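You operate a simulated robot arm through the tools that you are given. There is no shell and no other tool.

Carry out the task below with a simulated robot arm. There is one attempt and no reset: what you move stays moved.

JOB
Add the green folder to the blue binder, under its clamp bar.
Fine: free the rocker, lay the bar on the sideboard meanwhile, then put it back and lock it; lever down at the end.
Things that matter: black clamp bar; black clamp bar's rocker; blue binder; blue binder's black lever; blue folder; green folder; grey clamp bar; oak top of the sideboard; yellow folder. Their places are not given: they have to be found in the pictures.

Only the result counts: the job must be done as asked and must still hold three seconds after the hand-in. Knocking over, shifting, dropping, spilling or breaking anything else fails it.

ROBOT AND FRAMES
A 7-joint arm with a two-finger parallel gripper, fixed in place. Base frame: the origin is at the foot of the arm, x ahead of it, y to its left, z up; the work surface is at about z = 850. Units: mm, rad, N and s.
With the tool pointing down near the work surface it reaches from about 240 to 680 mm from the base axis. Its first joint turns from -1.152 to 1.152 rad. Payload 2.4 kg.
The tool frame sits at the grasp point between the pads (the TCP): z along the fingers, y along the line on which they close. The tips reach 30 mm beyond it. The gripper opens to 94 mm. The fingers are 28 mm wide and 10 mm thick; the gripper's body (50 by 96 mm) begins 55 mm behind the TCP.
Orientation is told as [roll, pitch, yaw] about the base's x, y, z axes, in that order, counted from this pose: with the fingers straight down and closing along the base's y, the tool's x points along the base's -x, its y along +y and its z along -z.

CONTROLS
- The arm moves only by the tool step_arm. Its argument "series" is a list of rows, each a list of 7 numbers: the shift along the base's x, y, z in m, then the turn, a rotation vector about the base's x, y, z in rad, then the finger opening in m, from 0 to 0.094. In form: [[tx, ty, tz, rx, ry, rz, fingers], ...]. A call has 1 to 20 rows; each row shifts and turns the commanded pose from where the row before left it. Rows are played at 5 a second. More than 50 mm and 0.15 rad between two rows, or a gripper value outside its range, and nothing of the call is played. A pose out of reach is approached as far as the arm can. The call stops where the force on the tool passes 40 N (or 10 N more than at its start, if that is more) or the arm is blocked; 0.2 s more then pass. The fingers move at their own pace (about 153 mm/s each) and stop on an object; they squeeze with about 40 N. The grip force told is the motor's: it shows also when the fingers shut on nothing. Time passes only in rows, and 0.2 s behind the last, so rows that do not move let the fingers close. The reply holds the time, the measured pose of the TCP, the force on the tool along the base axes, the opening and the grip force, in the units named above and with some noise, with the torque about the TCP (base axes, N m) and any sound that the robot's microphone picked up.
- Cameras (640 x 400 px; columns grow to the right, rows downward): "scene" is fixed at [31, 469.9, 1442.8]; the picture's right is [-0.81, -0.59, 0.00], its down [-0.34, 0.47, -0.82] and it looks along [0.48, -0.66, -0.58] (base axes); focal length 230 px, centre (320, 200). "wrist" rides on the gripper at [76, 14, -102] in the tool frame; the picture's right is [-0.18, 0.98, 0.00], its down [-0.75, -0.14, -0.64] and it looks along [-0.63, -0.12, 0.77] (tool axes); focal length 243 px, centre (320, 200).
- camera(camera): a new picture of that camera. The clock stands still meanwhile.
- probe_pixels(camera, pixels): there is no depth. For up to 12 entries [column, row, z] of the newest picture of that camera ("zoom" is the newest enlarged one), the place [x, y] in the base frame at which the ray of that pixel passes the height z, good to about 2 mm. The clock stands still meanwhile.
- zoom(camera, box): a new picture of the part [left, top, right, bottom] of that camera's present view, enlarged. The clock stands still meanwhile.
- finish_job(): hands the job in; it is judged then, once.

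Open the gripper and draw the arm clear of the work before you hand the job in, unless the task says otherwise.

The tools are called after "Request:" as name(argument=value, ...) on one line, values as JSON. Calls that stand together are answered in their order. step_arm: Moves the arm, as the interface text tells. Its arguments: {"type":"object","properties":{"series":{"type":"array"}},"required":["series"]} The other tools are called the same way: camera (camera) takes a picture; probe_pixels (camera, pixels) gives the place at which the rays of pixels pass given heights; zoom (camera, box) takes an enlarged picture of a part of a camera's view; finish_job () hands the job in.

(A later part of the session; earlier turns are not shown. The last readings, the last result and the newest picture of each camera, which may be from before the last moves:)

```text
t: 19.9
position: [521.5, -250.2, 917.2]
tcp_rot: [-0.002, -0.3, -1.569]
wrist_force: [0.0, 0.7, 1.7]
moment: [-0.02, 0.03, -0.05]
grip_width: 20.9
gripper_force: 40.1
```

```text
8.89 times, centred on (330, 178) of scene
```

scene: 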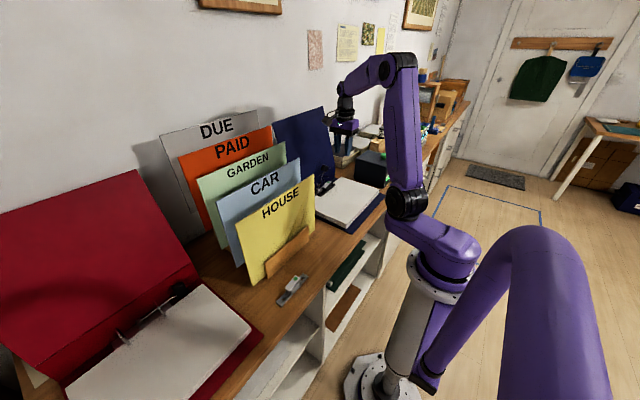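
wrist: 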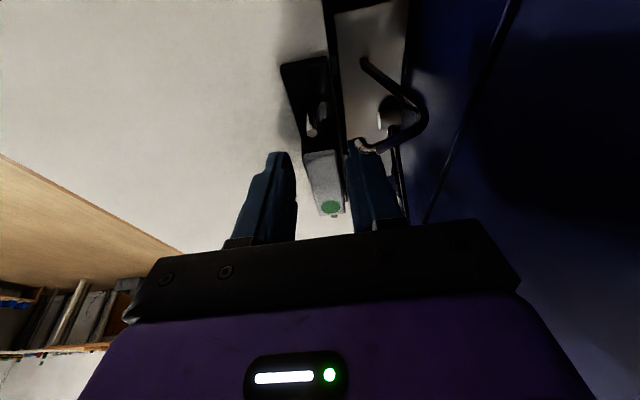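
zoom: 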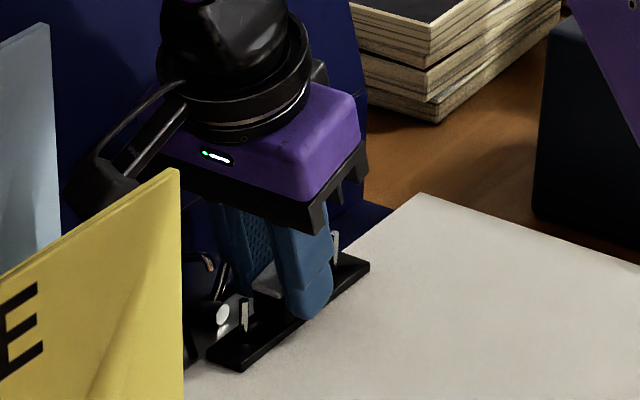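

Grip width is 20.9 mm at 40 N, so the fingers are on the block. I'm lifting straight up slowly.

Request:
step_arm(series=[[0, 0, 0.004, 0, 0, 0, 0.0], [0, 0, 0.006, 0, 0, 0, 0.0], [0, 0, 0.01, 0, 0, 0, 0.0], [0, 0, 0.015, 0, 0, 0, 0.0], [0, 0, 0.02, 0, 0, 0, 0.0], [0, 0, 0, 0, 0, 0, 0.0]])

Request:
zoom(camera="scene", box=[300, 140, 370, 205])

Request:
camera(camera="wrist")

```text
t: 21.2
position: [521.3, -251.8, 973.0]
tcp_rot: [-0.002, -0.3, -1.568]
wrist_force: [0.6, -0.3, 0.7]
moment: [-0.01, -0.01, -0.01]
grip_width: 21.0
gripper_force: 39.7
```

```text
6.15 times, centred on (335, 172) of scene
```

zoom: 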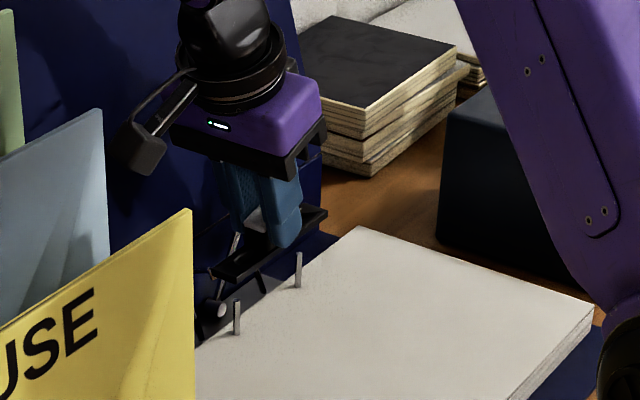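

```text
taken
```

wrist: 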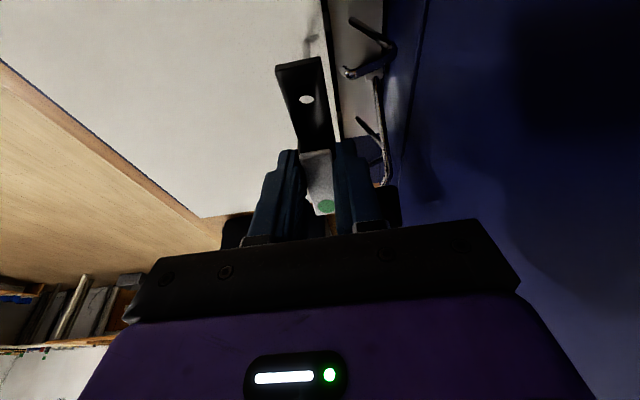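

The bar came free and the posts are visible at (236,318) and (298,270) in the zoom. I'm carrying it back and then to the free strip in front of the rack, at about (330,20).

Request:
step_arm(series=[[0, 0, 0.03, 0, 0, 0, 0.0], [-0.03, 0, 0.01, 0, 0, 0, 0.0], [-0.04, 0, 0, 0, 0, 0, 0.0], [-0.04, 0, 0, 0, 0, 0, 0.0], [-0.04, 0, 0, 0, 0, 0, 0.0], [-0.041, 0, 0, 0, 0, 0, 0.0], [0, 0.04, 0, 0, 0, 0, 0.0], [0, 0.041, 0, 0, 0, 0, 0.0], [0, 0.041, 0, 0, 0, 0, 0.0], [0, 0.041, 0, 0, 0, 0, 0.0], [0, 0.041, 0, 0, 0, 0, 0.0], [0, 0.04, 0, 0, 0, 0, 0.0], [0, 0.04, 0, 0, 0, 0, 0.0], [0, 0, -0.03, 0, 0, 0, 0.0], [0, 0, -0.03, 0, 0, 0, 0.0], [0, 0, 0, 0, 0, 0, 0.0]])

Request:
camera(camera="wrist")

Request:
camera(camera="scene")

```text
t: 24.6
position: [330.1, 34.8, 953.2]
tcp_rot: [-0.002, -0.3, -1.569]
wrist_force: [0.0, 1.0, -0.8]
moment: [0.0, 0.0, -0.02]
grip_width: 20.8
gripper_force: 40.3
```

```text
taken
```

wrist: 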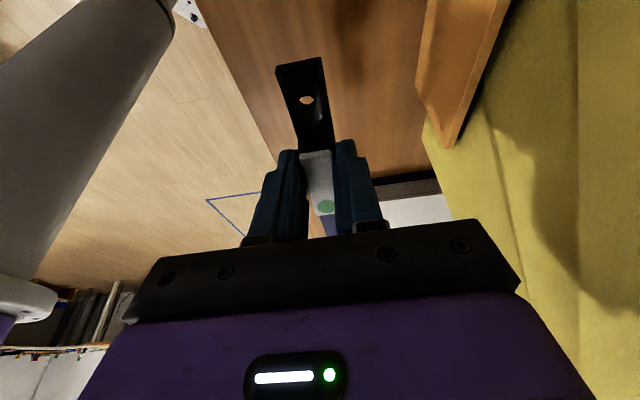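

```text
taken
```

scene: 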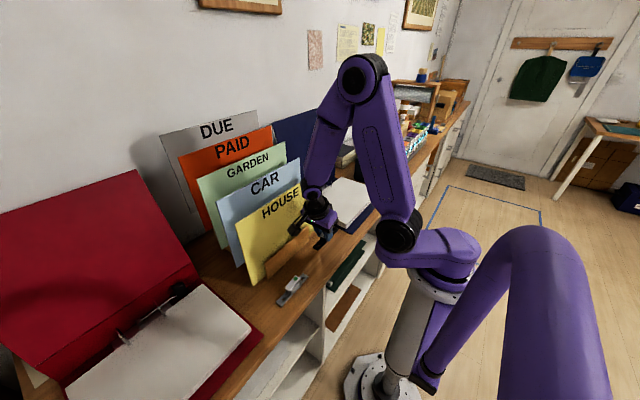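

I'm checking the sideboard's front edge and the rack front in this view before lowering.

Request:
probe_pixels(camera="wrist", pixels=[[195, 0, 850], [245, 95, 850], [275, 150, 850], [418, 85, 850], [445, 145, 850], [425, 150, 850]])

Request:
zoom(camera="scene", box=[260, 180, 360, 310])

```text
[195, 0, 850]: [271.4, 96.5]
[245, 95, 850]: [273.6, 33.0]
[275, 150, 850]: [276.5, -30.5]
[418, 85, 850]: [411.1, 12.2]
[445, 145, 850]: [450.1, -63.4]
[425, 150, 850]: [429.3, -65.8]
```

```text
3.08 times, centred on (310, 245) of scene
```

zoom: 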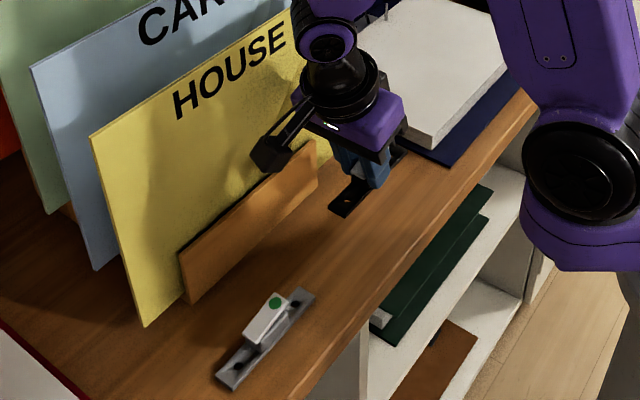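

The edge is at x≈272, so the bar at x 318–342 is well on the top. I'm lowering it gently until contact.

Request:
step_arm(series=[[0, 0, -0.03, 0, 0, 0, 0.0], [0, 0, -0.015, 0, 0, 0, 0.0], [0, 0, -0.006, 0, 0, 0, 0.0], [0, 0, -0.003, 0, 0, 0, 0.0], [0, 0, 0, 0, 0, 0, 0.0]])

Request:
zoom(camera="scene", box=[290, 210, 350, 255])

```text
t: 25.9
position: [329.5, 34.7, 900.0]
tcp_rot: [-0.001, -0.3, -1.57]
wrist_force: [-0.3, -0.3, -0.1]
moment: [0.03, 0.03, -0.02]
grip_width: 20.6
gripper_force: 39.9
```

```text
8.89 times, centred on (320, 232) of scene
```

zoom: 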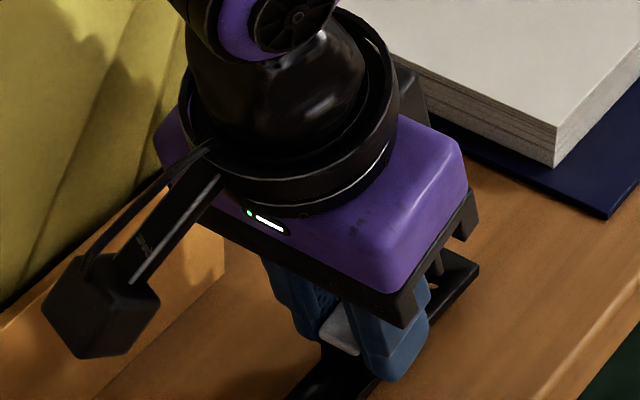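

No contact yet at TCP z=900. I'm continuing in 2 mm steps and watching the force.

Request:
step_arm(series=[[0, 0, -0.002, 0, 0, 0, 0.0], [0, 0, -0.002, 0, 0, 0, 0.0], [0, 0, 0, 0, 0, 0, 0.0]])

Request:
step_arm(series=[[0, 0, -0.002, 0, 0, 0, 0.0], [0, 0, -0.002, 0, 0, 0, 0.0], [0, 0, 0, 0, 0, 0, 0.0]])

```text
t: 26.6
position: [330.7, 33.0, 895.6]
tcp_rot: [-0.002, -0.3, -1.567]
wrist_force: [-1.1, 0.2, 0.1]
moment: [0.02, -0.05, -0.01]
grip_width: 20.8
gripper_force: 40.1
```

```text
t: 27.4
position: [330.7, 32.9, 892.4]
tcp_rot: [-0.001, -0.3, -1.568]
wrist_force: [-0.2, 0.7, -0.6]
moment: [-0.01, -0.01, -0.04]
grip_width: 20.8
gripper_force: 40.1
```

Still no contact at TCP z=892. I'm continuing in 2 mm steps.

Request:
step_arm(series=[[0, 0, -0.0015, 0, 0, 0, 0.0], [0, 0, 0, 0, 0, 0, 0.0]])

Request:
step_arm(series=[[0, 0, -0.0015, 0, 0, 0, 0.0], [0, 0, 0, 0, 0, 0, 0.0]])

Request:
step_arm(series=[[0, 0, -0.0015, 0, 0, 0, 0.0], [0, 0, 0, 0, 0, 0, 0.0]])

```text
t: 28.1
position: [332.0, 34.2, 890.3]
tcp_rot: [-0.002, -0.3, -1.569]
wrist_force: [-0.1, 0.2, 2.5]
moment: [0.12, 0.04, 0.0]
grip_width: 20.8
gripper_force: 40.2
```

```text
t: 28.6
position: [330.4, 33.7, 888.7]
tcp_rot: [0.0, -0.3, -1.567]
wrist_force: [-2.0, 5.5, 28.9]
moment: [-0.33, 0.03, -0.15]
grip_width: 20.7
gripper_force: 40.5
```

```text
t: 29.1
position: [331.6, 34.1, 888.8]
tcp_rot: [-0.001, -0.302, -1.57]
wrist_force: [-3.2, 1.5, 10.1]
moment: [0.41, 0.09, 0.07]
grip_width: 20.5
gripper_force: 40.1
stopped in row 1: the force on the tool passed its limit at 45 N (the readings are from after the stop); the commanded pose is now the measured one
```

The bar is on the oak top, with contact at TCP z≈889. I'm opening the fingers gently and then rising.

Request:
step_arm(series=[[0, 0, 0.0005, 0, 0, 0, 0.022], [0, 0, 0, 0, 0, 0, 0.026], [0, 0, 0, 0, 0, 0, 0.034], [0, 0, 0, 0, 0, 0, 0.034], [0, 0, 0.01, 0, 0, 0, 0.034], [0, 0, 0.03, 0, 0, 0, 0.034], [0, 0, 0.04, 0, 0, 0, 0.034], [0, 0, 0.04, 0, 0, 0, 0.034]])

Request:
camera(camera="wrist")

Request:
zoom(camera="scene", box=[280, 200, 380, 290])

```text
t: 30.9
position: [332.2, 34.3, 1009.1]
tcp_rot: [-0.002, -0.3, -1.569]
wrist_force: [-0.4, -1.4, 0.0]
moment: [0.0, 0.0, 0.03]
grip_width: 34.0
gripper_force: 0.0
```

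```text
taken
```

wrist: 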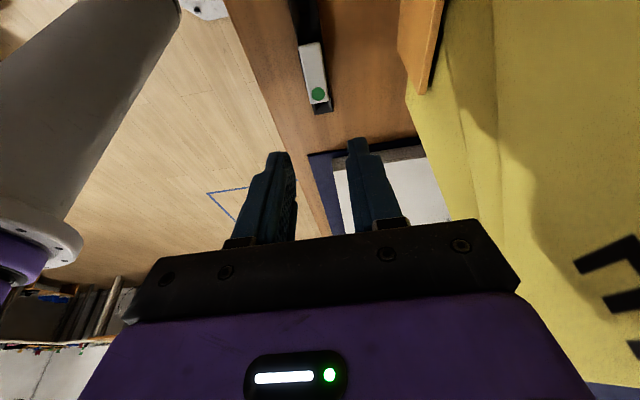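

```text
4.44 times, centred on (330, 245) of scene
```

zoom: 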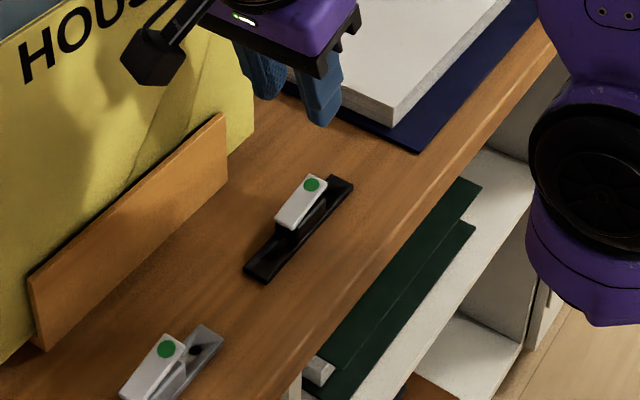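

The bar lies flat on the oak top in front of the rack. Before taking the folder, I'm testing in free space whether the arm can hold the tool pitched toward +x near the binder, since that's needed to lower the folder onto the posts.

Request:
step_arm(series=[[0, -0.02, 0.04, 0.15, 0, 0, 0.034], [0, -0.02, 0.04, 0.15, 0, 0, 0.034], [0.01, -0.04, 0.02, 0, 0, 0, 0.034], [0.01, -0.045, 0.0, 0, 0, 0, 0.034], [0.01, -0.045, 0.0, 0, 0, 0, 0.034], [0.01, -0.045, 0.0, 0, 0, 0, 0.034], [0.01, -0.045, 0.0, 0, 0, 0, 0.034], [0.01, -0.035, 0.0, 0, 0, 0, 0.034], [0, 0, 0.0, 0, -0.15, 0, 0.034], [0, 0, 0.0, 0, -0.15, 0, 0.034], [0, 0, 0.0, 0, -0.15, 0, 0.034], [0, 0, 0.0, 0, -0.15, 0, 0.034], [0, 0, 0.0, 0, -0.15, 0, 0.034], [0, 0, 0.0, 0, -0.15, 0, 0.034], [0, 0, 0, 0, 0, 0, 0.034]])

Request:
camera(camera="scene")

```text
t: 34.0
position: [391.1, -261.7, 1109.2]
tcp_rot: [0.899, -0.002, -1.571]
wrist_force: [-0.5, 0.4, 0.5]
moment: [0.01, 0.0, -0.02]
grip_width: 34.0
gripper_force: 0.1
```

```text
taken
```

scene: 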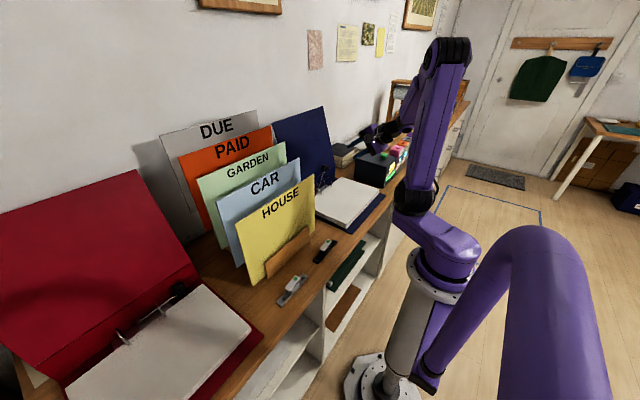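

A tilt of 0.9 rad works. I'm going further toward the final pose, about 1.3 rad at x≈335, z≈960.

Request:
step_arm(series=[[-0.01, 0, -0.035, 0, -0.1, 0, 0.034], [-0.015, 0, -0.035, 0, -0.1, 0, 0.034], [-0.015, 0, -0.035, 0, -0.1, 0, 0.034], [-0.015, 0, -0.035, 0, -0.1, 0, 0.034], [0, 0, 0, 0, 0, 0, 0.034]])

Request:
camera(camera="scene")

Request:
camera(camera="wrist")

```text
t: 35.2
position: [333.3, -259.6, 971.2]
tcp_rot: [1.301, 0.0, -1.573]
wrist_force: [-0.6, 0.4, -0.3]
moment: [0.0, -0.02, 0.01]
grip_width: 34.2
gripper_force: 0.1
```

```text
taken
```

scene: 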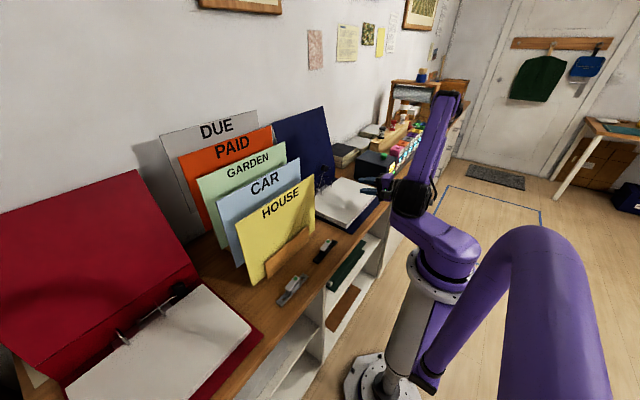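

```text
taken
```

wrist: 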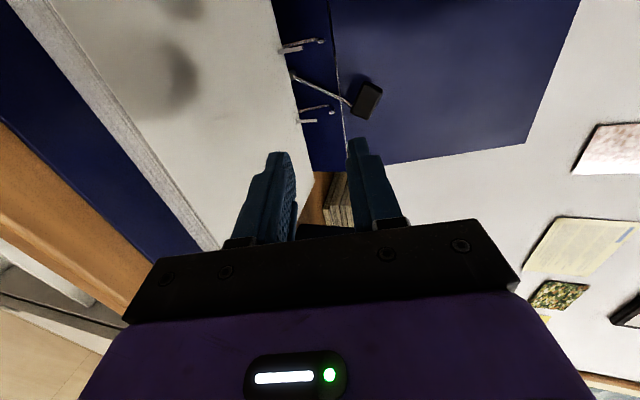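

The pose is reachable. Now I'm going back up, straightening the tool and moving over the green folder's top edge.

Request:
step_arm(series=[[0.01, 0, 0.045, 0, 0.13, 0, 0.034], [0.01, 0, 0.045, 0, 0.13, 0, 0.034], [0.01, 0, 0.045, 0, 0.13, 0, 0.034], [0.01, 0, 0.045, 0, 0.13, 0, 0.034], [0.01, 0, 0.045, 0, 0.13, 0, 0.034], [0.01, 0.02, 0.04, 0, 0.13, 0, 0.034], [0.01, 0.02, 0.04, 0, 0.13, 0, 0.034], [0.01, 0.03, 0.03, 0, 0.13, 0, 0.034], [0.01, 0.04, 0.0, 0, 0.13, 0, 0.034], [0.01, 0.045, 0.0, 0, 0.13, 0, 0.034], [0.01, 0.045, 0.0, 0, 0, 0, 0.034], [0.01, 0.045, 0.0, 0, 0, 0, 0.034], [0.02, 0.045, 0.0, 0, 0, 0, 0.034], [0.02, 0.045, 0.0, 0, 0, 0, 0.034], [0.02, 0.039, 0.0, 0, 0, 0, 0.034], [0.018, 0, 0, 0, 0, 0, 0.034], [0, 0, 0, 0, 0, 0, 0.034]])

Request:
camera(camera="wrist")

Request:
camera(camera="scene")

```text
t: 38.9
position: [522.5, 111.3, 1299.2]
tcp_rot: [0.001, -0.002, -1.569]
wrist_force: [0.2, -0.4, 0.2]
moment: [0.0, 0.0, -0.01]
grip_width: 34.1
gripper_force: 0.1
out of reach, approached as far as the arm can: row 16
```

```text
taken
```

wrist: 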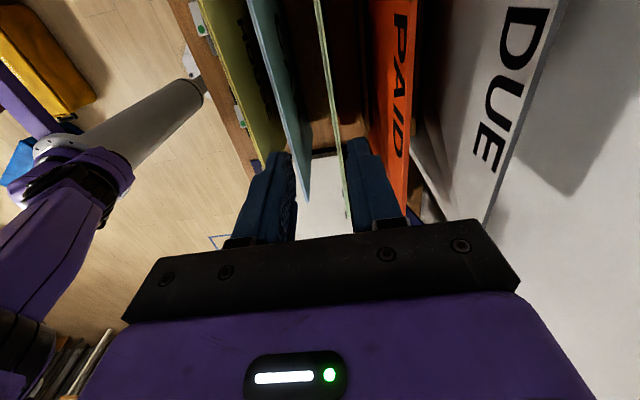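

```text
taken
```

scene: 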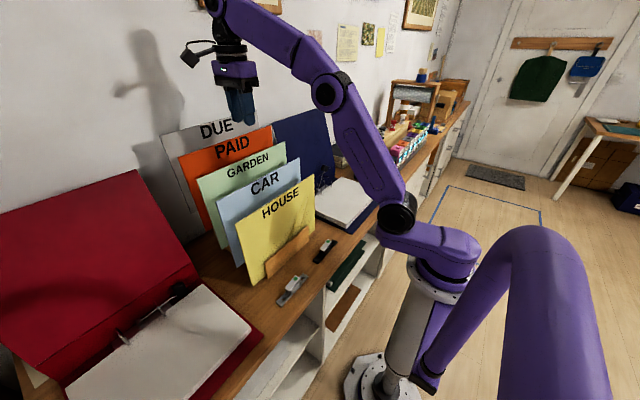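

At this height the arm's reach ends near x=522, which means I can't lift the folder straight up by its full height. I'll tilt it out over the blue one instead. Next I'm zooming in to locate the green edge.

Request:
zoom(camera="wrist", box=[180, 0, 480, 220])

Request:
probe_pixels(camera="wrist", pixels=[[318, 20, 1176], [330, 90, 1176], [340, 160, 1176], [347, 212, 1176], [266, 60, 1134], [285, 120, 1134], [305, 200, 1134], [405, 210, 1217], [418, 10, 1217], [490, 215, 1255], [251, 140, 1094], [345, 212, 1166]])

Request:
zoom(camera="scene", box=[180, 120, 320, 280])

```text
1.82 times, centred on (330, 110) of wrist
```

zoom: 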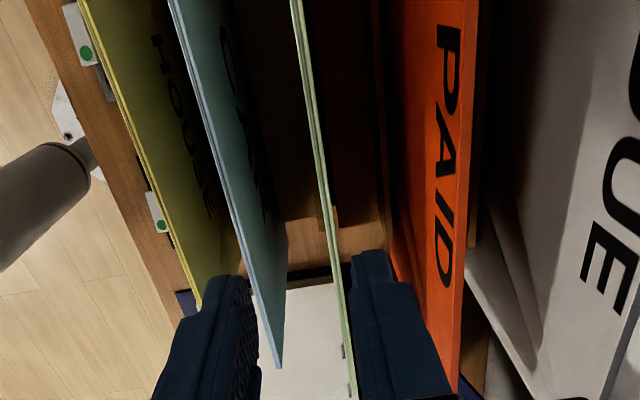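

```text
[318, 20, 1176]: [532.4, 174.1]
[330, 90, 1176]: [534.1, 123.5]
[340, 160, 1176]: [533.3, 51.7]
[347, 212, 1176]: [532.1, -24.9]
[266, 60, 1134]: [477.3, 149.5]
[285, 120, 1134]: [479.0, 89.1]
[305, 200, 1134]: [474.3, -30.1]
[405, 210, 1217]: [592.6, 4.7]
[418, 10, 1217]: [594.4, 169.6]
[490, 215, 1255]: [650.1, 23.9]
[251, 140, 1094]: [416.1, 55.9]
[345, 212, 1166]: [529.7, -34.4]
```

```text
2.50 times, centred on (250, 200) of scene
```

zoom: 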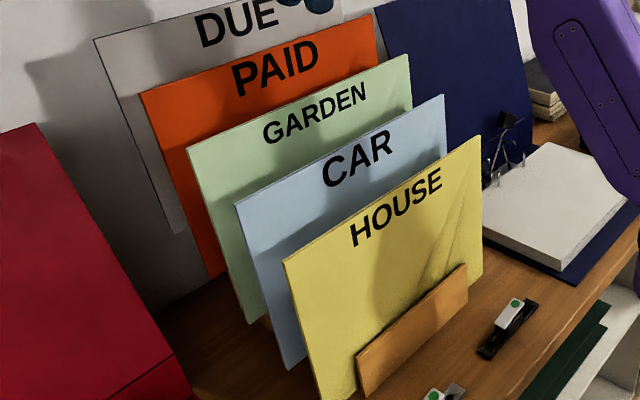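

Green is at x≈533, blue at x≈477 and orange at x≈593. I see small notches along the green edge near (343,192), so I'm zooming on them.

Request:
zoom(camera="wrist", box=[315, 150, 375, 220])

Request:
zoom(camera="wrist", box=[300, 80, 380, 160])

```text
5.71 times, centred on (345, 185) of wrist
```

zoom: 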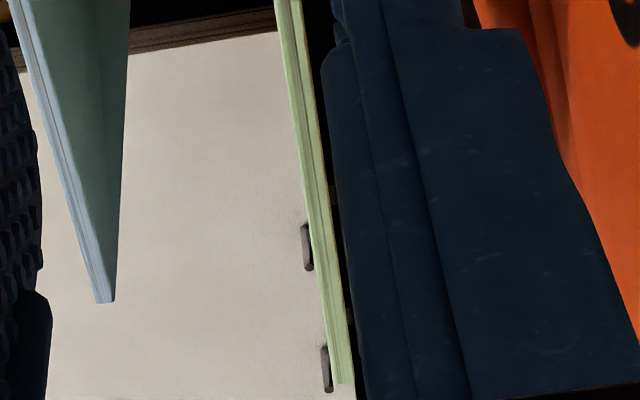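

```text
5.00 times, centred on (340, 120) of wrist
```

zoom: 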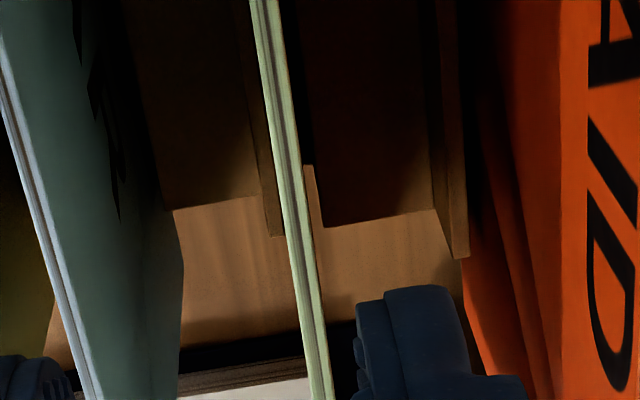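

Those are just the binder's posts in the background. The green edge is about 5 mm thick. I'm descending so the tips stop just above the edge, then checking alignment.

Request:
step_arm(series=[[0, 0, -0.03, 0, 0, 0, 0.034], [0, 0, -0.03, 0, 0, 0, 0.034], [0, 0, -0.022, 0, 0, 0, 0.034], [0, 0, 0, 0, 0, 0, 0.034]])

Request:
camera(camera="wrist")

Request:
zoom(camera="scene", box=[180, 80, 320, 180])

```text
t: 39.9
position: [521.0, 109.4, 1219.4]
tcp_rot: [-0.001, -0.002, -1.57]
wrist_force: [0.5, -0.5, -0.1]
moment: [-0.04, -0.01, 0.01]
grip_width: 33.9
gripper_force: 0.1
```

```text
taken
```

wrist: 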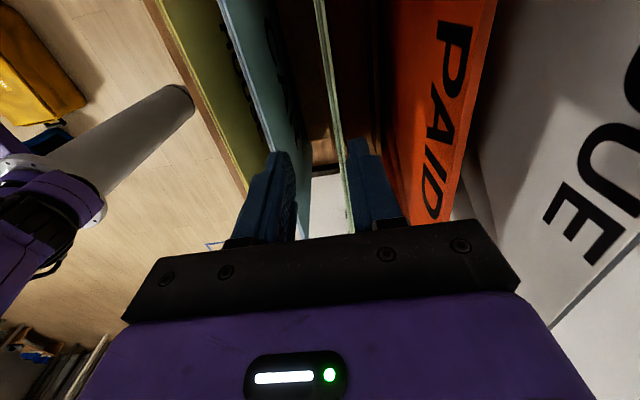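

```text
4.00 times, centred on (250, 130) of scene
```

zoom: 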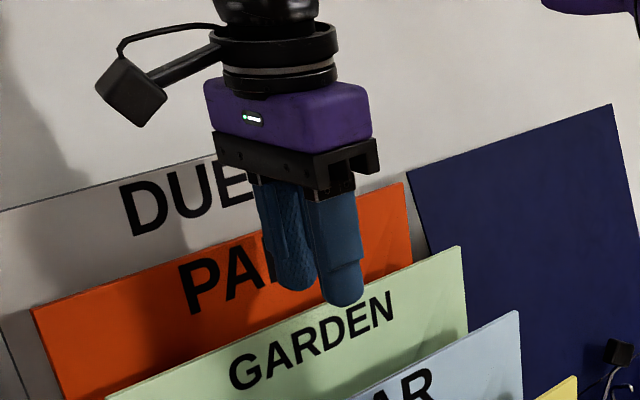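

I'm at x=521 and probing the green edge again in this nearer view to set the x correction.

Request:
probe_pixels(camera="wrist", pixels=[[319, 20, 1176], [331, 80, 1176], [339, 130, 1176], [343, 170, 1176], [349, 225, 1176], [331, 80, 1180], [331, 80, 1170]])

Request:
zoom(camera="wrist", box=[230, 60, 430, 240])

```text
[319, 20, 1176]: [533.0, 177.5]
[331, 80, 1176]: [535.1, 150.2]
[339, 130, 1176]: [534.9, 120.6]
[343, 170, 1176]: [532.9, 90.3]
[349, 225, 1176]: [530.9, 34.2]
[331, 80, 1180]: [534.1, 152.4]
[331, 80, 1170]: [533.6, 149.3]
```

```text
2.22 times, centred on (330, 150) of wrist
```

zoom: 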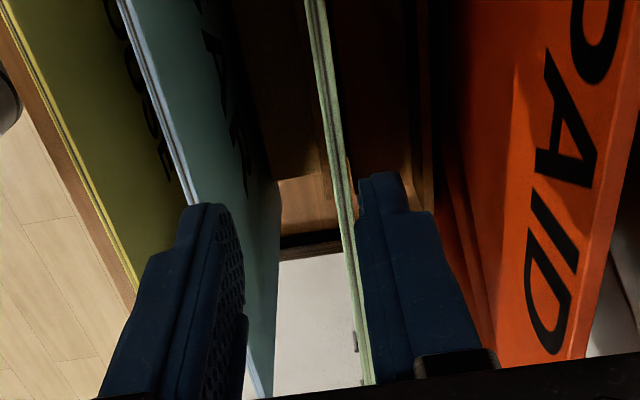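

The green edge is at x≈533.5. I'm shifting +12.5 mm and descending so the pads straddle the edge.

Request:
step_arm(series=[[0.0125, 0, 0, 0, 0, 0, 0.034], [0, 0, 0, 0, 0, 0, 0.034], [0, 0, -0.015, 0, 0, 0, 0.034], [0, 0, -0.01, 0, 0, 0, 0.034], [0, 0, 0, 0, 0, 0, 0.034]])

Request:
zoom(camera="wrist", box=[230, 60, 430, 240])

Request:
zoom(camera="scene", box=[200, 90, 300, 170])

```text
t: 41.0
position: [534.8, 111.7, 1194.7]
tcp_rot: [-0.002, -0.001, -1.569]
wrist_force: [0.1, 0.2, -0.9]
moment: [0.02, -0.03, -0.02]
grip_width: 33.9
gripper_force: 0.1
```

```text
2.22 times, centred on (330, 150) of wrist
```

zoom: 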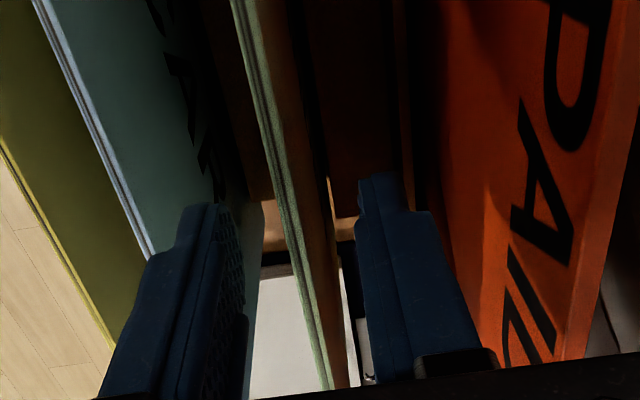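

```text
5.00 times, centred on (250, 130) of scene
```

zoom: 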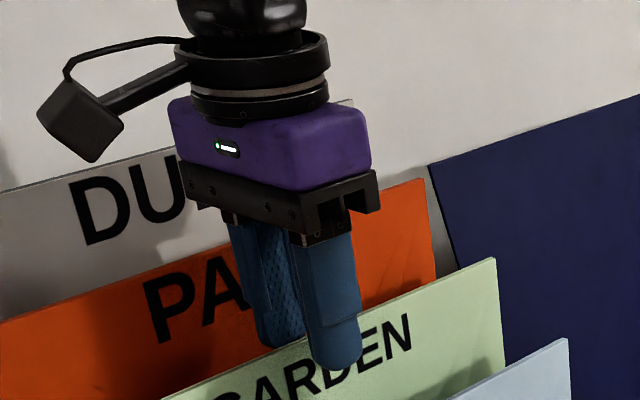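

The green edge is centred between the fingers. I'm descending to TCP z≈1168 and closing.

Request:
step_arm(series=[[-0.001, 0, -0.015, 0, 0, 0, 0.034], [0, 0, -0.012, 0, 0, 0, 0.034], [0, 0, 0, 0, 0, 0, 0.034], [0, 0, 0, 0, 0, 0, 0.02], [0, 0, 0, 0, 0, 0, 0.01], [0, 0, 0, 0, 0, 0, 0.0], [0, 0, 0, 0, 0, 0, 0.0]])

Request:
zoom(camera="scene", box=[200, 90, 300, 170])

Request:
camera(camera="wrist")

```text
t: 42.6
position: [535.6, 110.7, 1167.6]
tcp_rot: [0.0, -0.001, -1.57]
wrist_force: [1.0, -0.1, 0.6]
moment: [0.04, 0.0, 0.01]
grip_width: 8.8
gripper_force: 39.4
```

```text
5.00 times, centred on (250, 130) of scene
```

zoom: 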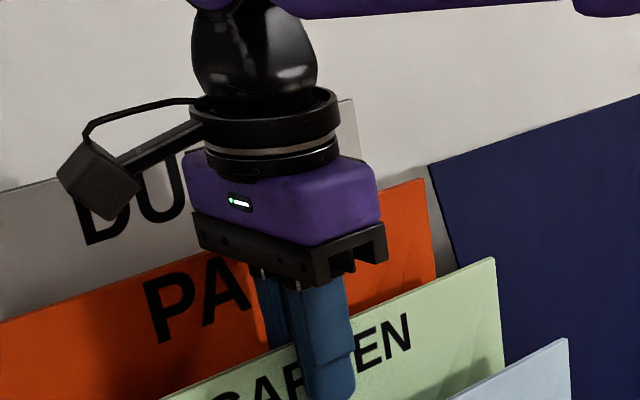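

```text
taken
```

wrist: 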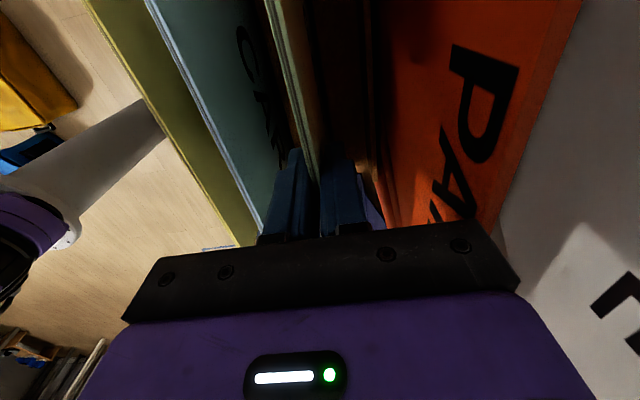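

Gripped at 8.8 mm thickness. I'm lifting straight up.

Request:
step_arm(series=[[0, 0, 0.005, 0, 0, 0, 0.0], [0, 0, 0.015, 0, 0, 0, 0.0], [0, 0, 0.025, 0, 0, 0, 0.0], [0, 0, 0.025, 0, 0, 0, 0.0], [0, 0, 0.025, 0, 0, 0, 0.0], [0, 0, 0.01, 0, 0, 0, 0.0], [0, 0, 0, 0, 0, 0, 0.0]])

Request:
camera(camera="scene")

Request:
camera(camera="wrist")

```text
t: 44.2
position: [534.0, 111.6, 1273.5]
tcp_rot: [-0.003, -0.002, -1.569]
wrist_force: [0.3, 0.9, -2.0]
moment: [-0.01, -0.01, 0.02]
grip_width: 9.0
gripper_force: 40.3
```

```text
taken
```

scene: 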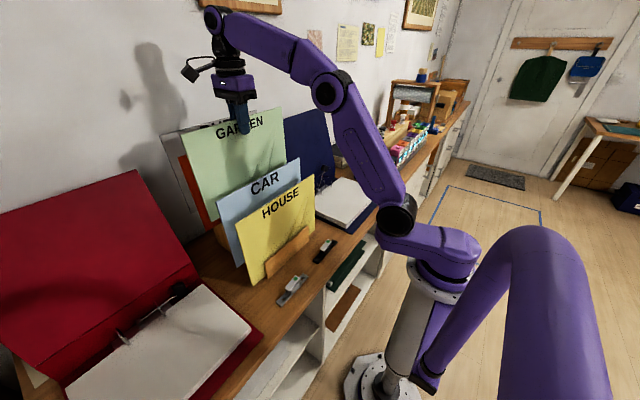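

```text
taken
```

wrist: 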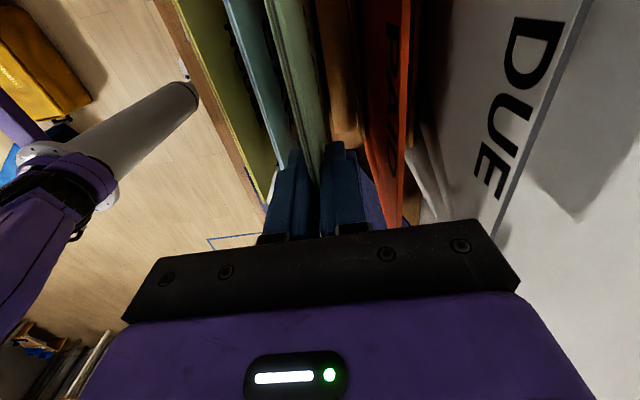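

The folder lifted 106 mm with a weight of about 2 N. I'm zooming to see its lower edge and whether it cleared the slot.

Request:
zoom(camera="scene", box=[170, 90, 310, 250])

Request:
zoom(camera="wrist", box=[230, 0, 430, 200])

```text
2.50 times, centred on (240, 170) of scene
```

zoom: 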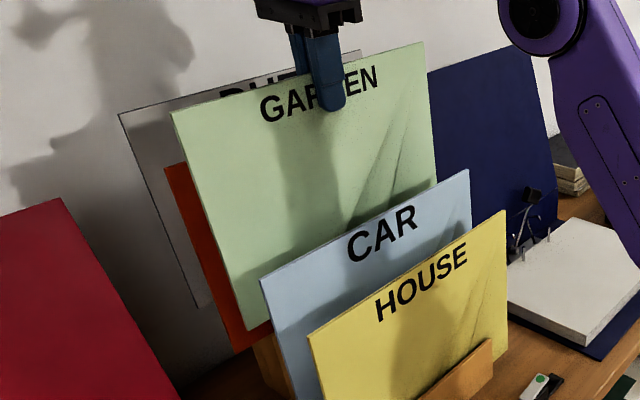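

```text
2.00 times, centred on (330, 100) of wrist
```

zoom: 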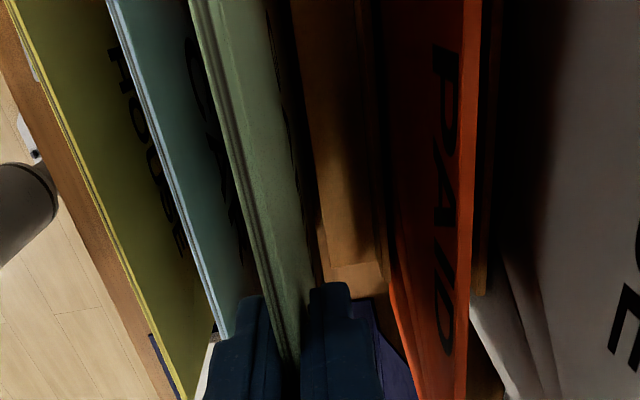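

I'm probing the folder's lower-left corner at zoom (248,331), i.e. (211.2,222.4), to get its height.

Request:
probe_pixels(camera="scene", pixels=[[211.2, 222.4, 1040], [211.2, 222.4, 1060], [211.2, 222.4, 1080], [181, 135, 1280], [304.7, 188, 900]])

```text
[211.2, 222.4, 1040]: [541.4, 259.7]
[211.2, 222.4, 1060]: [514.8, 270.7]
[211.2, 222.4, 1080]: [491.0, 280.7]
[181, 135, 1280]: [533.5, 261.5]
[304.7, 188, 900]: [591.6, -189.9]
```

The folder's bottom is at z≈1046 and its top at 1281, so it's about 235 mm high, and it clears the slot. I'm tilting it out toward me, with the bottom staying between blue (x 477) and orange (x 593), while raising it over the blue folder.

Request:
step_arm(series=[[-0.01, 0, 0.001, 0, -0.075, 0, 0.0], [-0.011, 0, 0.001, 0, -0.075, 0, 0.0], [-0.01, 0, 0.005, 0, -0.075, 0, 0.0], [-0.01, 0, 0.005, 0, -0.075, 0, 0.0], [-0.004, 0, 0.02, 0, 0, 0, 0.0], [-0.004, 0, 0.02, 0, 0, 0, 0.0], [-0.005, 0, 0.02, 0, 0, 0, 0.0], [-0.005, 0, 0.02, 0, 0, 0, 0.0], [0, 0, 0, 0, 0, 0, 0.0]])

Request:
zoom(camera="scene", box=[150, 60, 330, 260])

Request:
camera(camera="wrist")

```text
t: 46.2
position: [474.8, 112.7, 1364.9]
tcp_rot: [0.298, -0.002, -1.571]
wrist_force: [-0.2, 0.5, -1.4]
moment: [0.01, 0.07, 0.01]
grip_width: 9.1
gripper_force: 40.7
```

```text
2.00 times, centred on (240, 160) of scene
```

zoom: 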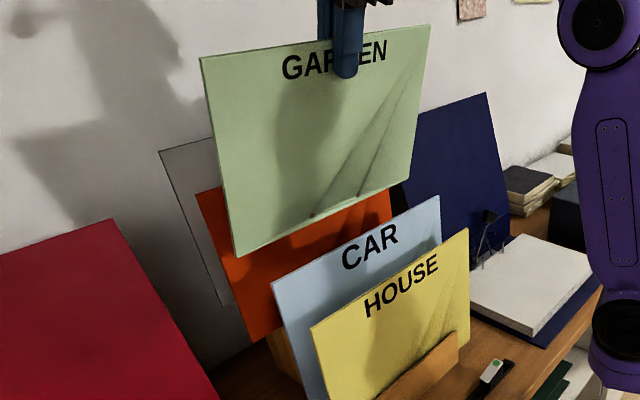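

```text
taken
```

wrist: 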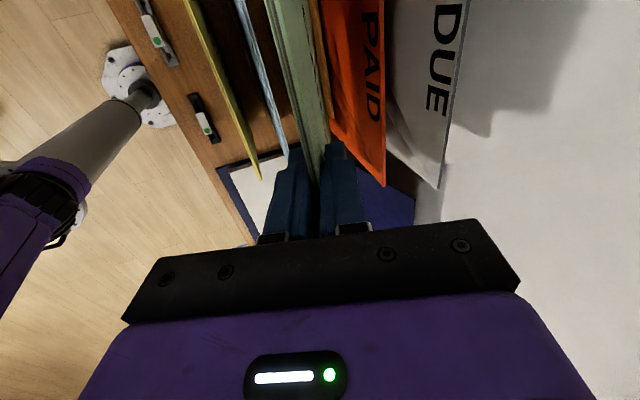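

The green folder is clear and I can see two small spots near its bottom edge, which are probably the holes. I'm zooming on them.

Request:
zoom(camera="scene", box=[200, 140, 290, 200])

```text
6.67 times, centred on (245, 170) of scene
```

zoom: 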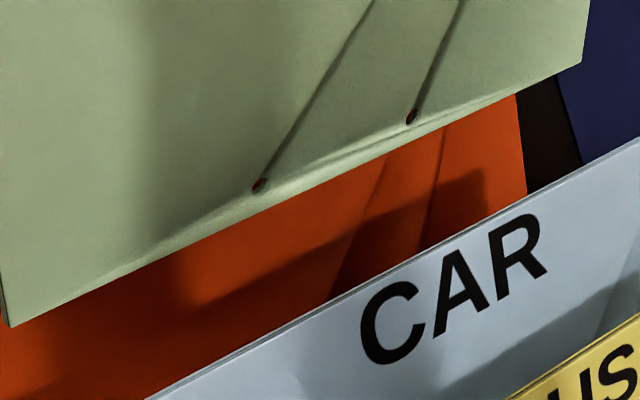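

Two holes show at zoom (259,185) and (411,117), just above the bottom edge. I'm probing them at the height expected from the tool pose.

Request:
probe_pixels(camera="zoom", pixels=[[259, 185, 1155], [259, 185, 1165], [411, 117, 1155], [411, 117, 1165], [8, 327, 1147], [8, 327, 1155], [583, 62, 1147], [583, 62, 1155], [262, 211, 1147], [420, 137, 1147]])

```text
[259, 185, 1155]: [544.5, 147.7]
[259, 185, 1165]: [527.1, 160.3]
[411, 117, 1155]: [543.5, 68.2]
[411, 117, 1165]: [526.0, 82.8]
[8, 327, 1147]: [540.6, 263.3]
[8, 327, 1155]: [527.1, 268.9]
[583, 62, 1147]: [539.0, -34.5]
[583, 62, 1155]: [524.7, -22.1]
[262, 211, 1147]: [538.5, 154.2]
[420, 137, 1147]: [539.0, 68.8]
```

The holes are at y≈156 and 77 (midpoint 117, 80 mm apart), about 212 mm from the TCP along the tool. I'm zooming strongly on a hole and on the binder posts to measure diameters and exact places.

Request:
zoom(camera="scene", box=[228, 160, 244, 174])

Request:
zoom(camera="scene", box=[315, 170, 340, 198])

```text
16.00 times, centred on (236, 167) of scene
```

zoom: 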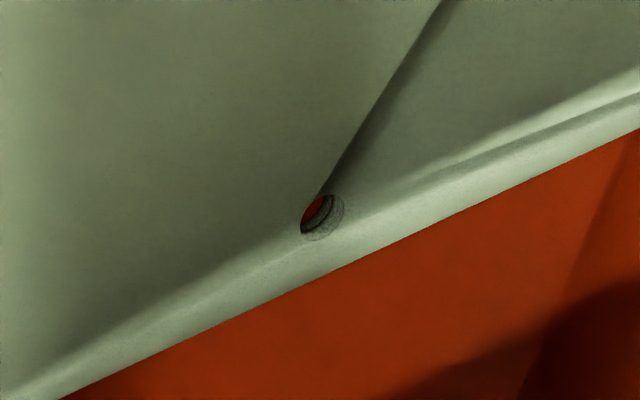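

```text
14.29 times, centred on (328, 184) of scene
```

zoom: 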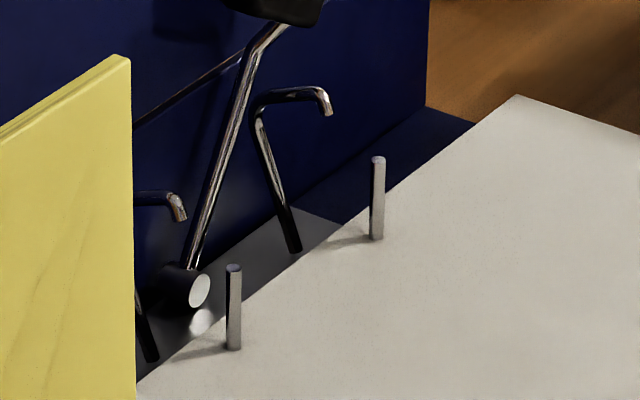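

The holes are about 10 mm in diameter and the posts about 4.5–5 mm. I'm probing the post tops and bases in this zoom, using the bases on the paper at z≈878.5.

Request:
probe_pixels(camera="zoom", pixels=[[233, 268, 907], [233, 348, 878.5], [377, 160, 907], [377, 238, 878.5], [233, 348, 880], [377, 238, 880], [516, 95, 878.5], [140, 393, 878.5], [330, 112, 920], [182, 218, 920]])

```text
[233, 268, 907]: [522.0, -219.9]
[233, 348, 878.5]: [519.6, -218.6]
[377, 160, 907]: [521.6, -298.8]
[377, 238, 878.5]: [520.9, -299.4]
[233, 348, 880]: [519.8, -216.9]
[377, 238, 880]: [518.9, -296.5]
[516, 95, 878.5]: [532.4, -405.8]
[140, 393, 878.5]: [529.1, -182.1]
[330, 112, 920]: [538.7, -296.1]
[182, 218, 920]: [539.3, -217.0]
```

Posts are at about (521.5,−220) and (521.5,−299.5), and the arch tips at x≈546 leave room. I'm raising the folder a bit more, drawing it back over the rack and then moving across to the binder side.

Request:
step_arm(series=[[0, 0, 0.03, 0, 0, 0, 0.0], [-0.03, 0, 0.0, 0, 0, 0, 0.0], [-0.04, 0, 0.0, 0, 0, 0, 0.0], [-0.04, 0, 0.0, 0, 0, 0, 0.0], [-0.04, 0, 0.0, 0, 0, 0, 0.0], [-0.03, 0, 0.0, 0, 0, 0, 0.0], [0, -0.03, -0.01, 0, 0, 0, 0.0], [0, -0.042, -0.01, 0, 0, 0, 0.0], [0, -0.042, -0.01, 0, 0, 0, 0.0], [0, -0.042, -0.01, 0, 0, 0, 0.0], [0, -0.042, -0.01, 0, 0, 0, 0.0], [0, -0.042, -0.01, 0, 0, 0, 0.0], [0, -0.042, -0.01, 0, 0, 0, 0.0], [0, -0.042, -0.01, 0, 0, 0, 0.0], [0, -0.042, -0.01, 0, 0, 0, 0.0], [0, -0.0127, 0.0, 0, 0, 0, 0.0], [0, 0, 0, 0, 0, 0, 0.0]])

Request:
camera(camera="scene")

Request:
camera(camera="wrist")

```text
t: 49.9
position: [295.7, -268.0, 1302.9]
tcp_rot: [0.298, -0.002, -1.57]
wrist_force: [0.2, -0.8, -1.3]
moment: [0.0, 0.07, 0.03]
grip_width: 8.9
gripper_force: 40.1
```

```text
taken
```

scene: 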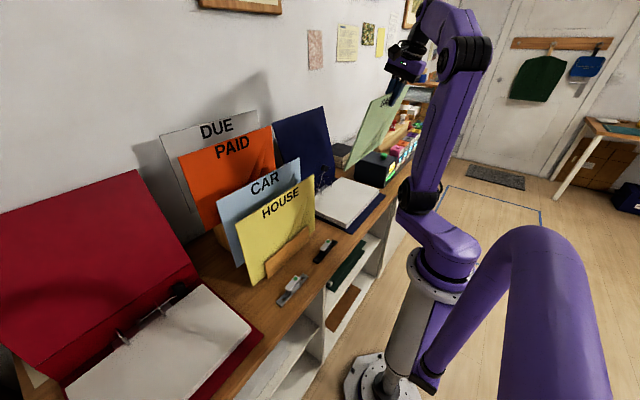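

```text
taken
```

wrist: 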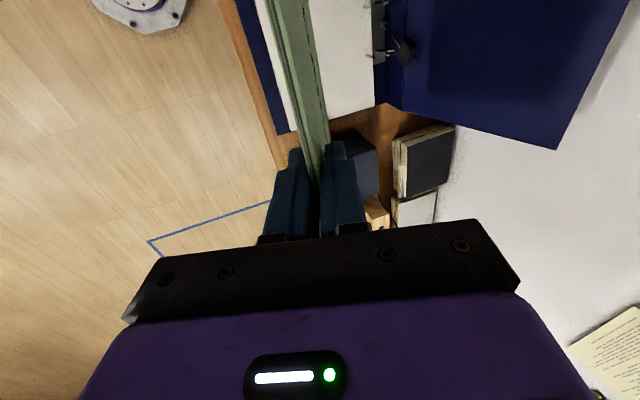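

The folder is on the binder side and everything else is untouched. I'm pitching it toward horizontal (a≈1.4 rad) in place, at height.

Request:
step_arm(series=[[0.002, 0, 0, 0, -0.138, 0, 0.0], [0.002, 0, -0.005, 0, -0.138, 0, 0.0], [0.002, 0, -0.01, 0, -0.138, 0, 0.0], [0.002, 0, -0.015, 0, -0.138, 0, 0.0], [0.002, 0, -0.02, 0, -0.138, 0, 0.0], [0.002, 0, -0.02, 0, -0.138, 0, 0.0], [0.002, 0, -0.02, 0, -0.138, 0, 0.0], [0.002, 0, -0.02, 0, -0.136, 0, 0.0], [0, 0, 0, 0, 0, 0, 0.0]])

Request:
camera(camera="scene")

Request:
camera(camera="wrist")

```text
t: 51.9
position: [311.6, -267.6, 1198.3]
tcp_rot: [1.372, 0.0, -1.571]
wrist_force: [0.2, 0.9, -1.7]
moment: [0.0, 0.16, 0.03]
grip_width: 9.0
gripper_force: 39.9
out of reach, approached as far as the arm can: row 8
```

```text
taken
```

scene: 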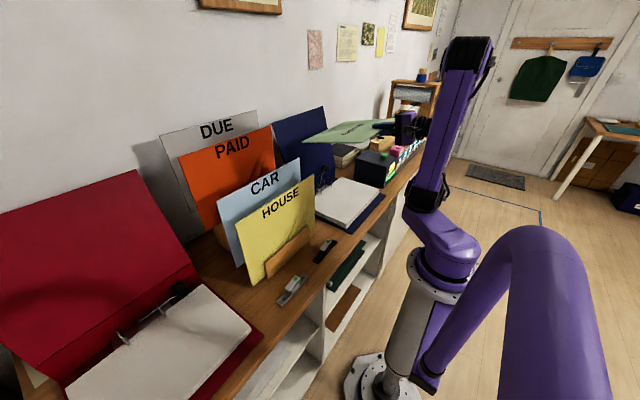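

```text
taken
```

wrist: 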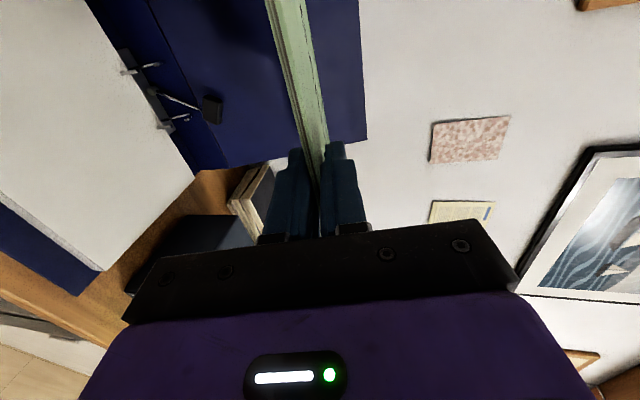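

Pitch reached 1.372 rad (folder 11° off horizontal). The wrist view shows the posts from the side near (130,70) and (175,122), so I'm zooming to measure them from this second viewpoint.

Request:
zoom(camera="wrist", box=[90, 40, 240, 150])

Request:
zoom(camera="scene", box=[290, 105, 420, 185])

```text
3.64 times, centred on (165, 95) of wrist
```

zoom: 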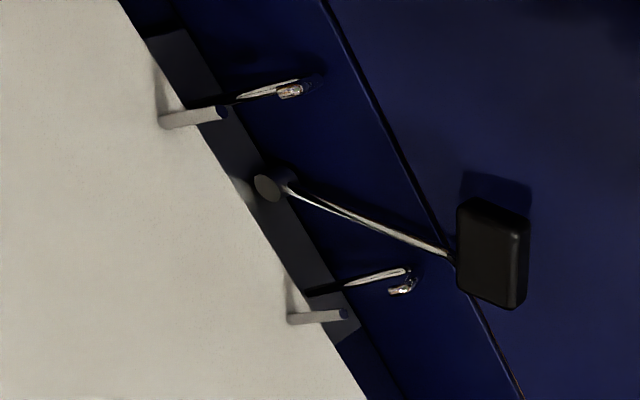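

```text
4.92 times, centred on (355, 145) of scene
```

zoom: 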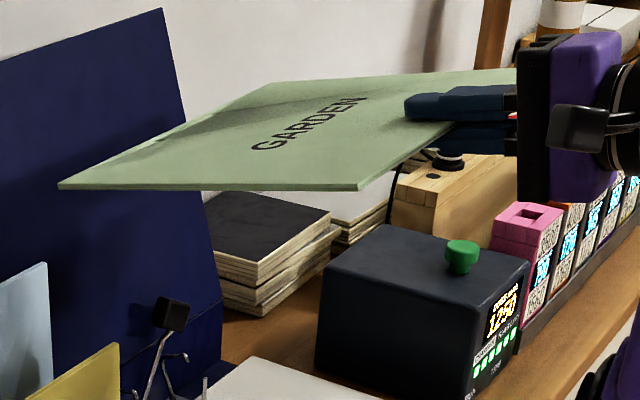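

I'm probing the post tops and bases from this wrist picture: tops at (138.4,70.8) and (171.9,126.3), bases at (122.4,73.6) and (157.3,127.7).

Request:
probe_pixels(camera="wrist", pixels=[[138.35, 70.8, 907], [122.4, 73.6, 878.5], [171.9, 126.3, 907], [157.3, 127.7, 878.5], [138.35, 70.8, 904], [171.9, 126.3, 904], [156.5, 65, 915], [188, 119, 915], [213.5, 113, 964]])

Request:
zoom(camera="scene", box=[295, 115, 365, 155])

```text
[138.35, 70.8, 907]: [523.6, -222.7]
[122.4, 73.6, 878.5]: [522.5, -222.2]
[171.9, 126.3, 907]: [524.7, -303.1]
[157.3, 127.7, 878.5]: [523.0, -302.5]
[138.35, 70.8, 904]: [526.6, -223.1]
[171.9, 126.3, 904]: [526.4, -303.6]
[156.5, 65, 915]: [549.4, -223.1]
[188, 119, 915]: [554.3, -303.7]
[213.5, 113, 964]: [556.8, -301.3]
```

```text
9.14 times, centred on (330, 135) of scene
```

zoom: 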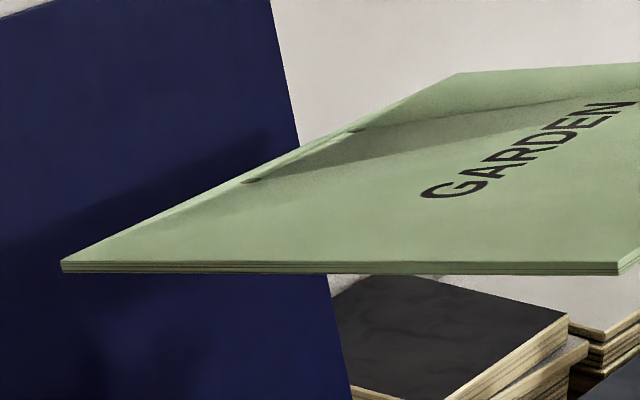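

The hole tops are visible in this zoom at about (252,181) and (355,131). I'm probing them at the folder's top-face height (≈1160) to calibrate against the tool pose.

Request:
probe_pixels(camera="zoom", pixels=[[252, 181, 1160], [355, 131, 1160], [252, 181, 1156], [355, 131, 1156], [62, 262, 1158], [460, 73, 1158], [618, 264, 1205]])

Request:
zoom(camera="scene", box=[312, 120, 346, 145])

```text
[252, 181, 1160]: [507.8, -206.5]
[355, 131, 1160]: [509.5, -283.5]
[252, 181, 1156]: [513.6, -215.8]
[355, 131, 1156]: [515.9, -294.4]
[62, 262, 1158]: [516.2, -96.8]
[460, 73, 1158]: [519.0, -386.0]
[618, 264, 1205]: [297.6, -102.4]
```

```text
16.00 times, centred on (329, 132) of scene
```

zoom: 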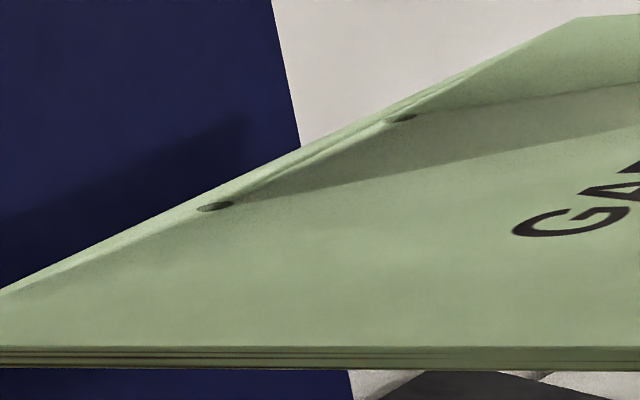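

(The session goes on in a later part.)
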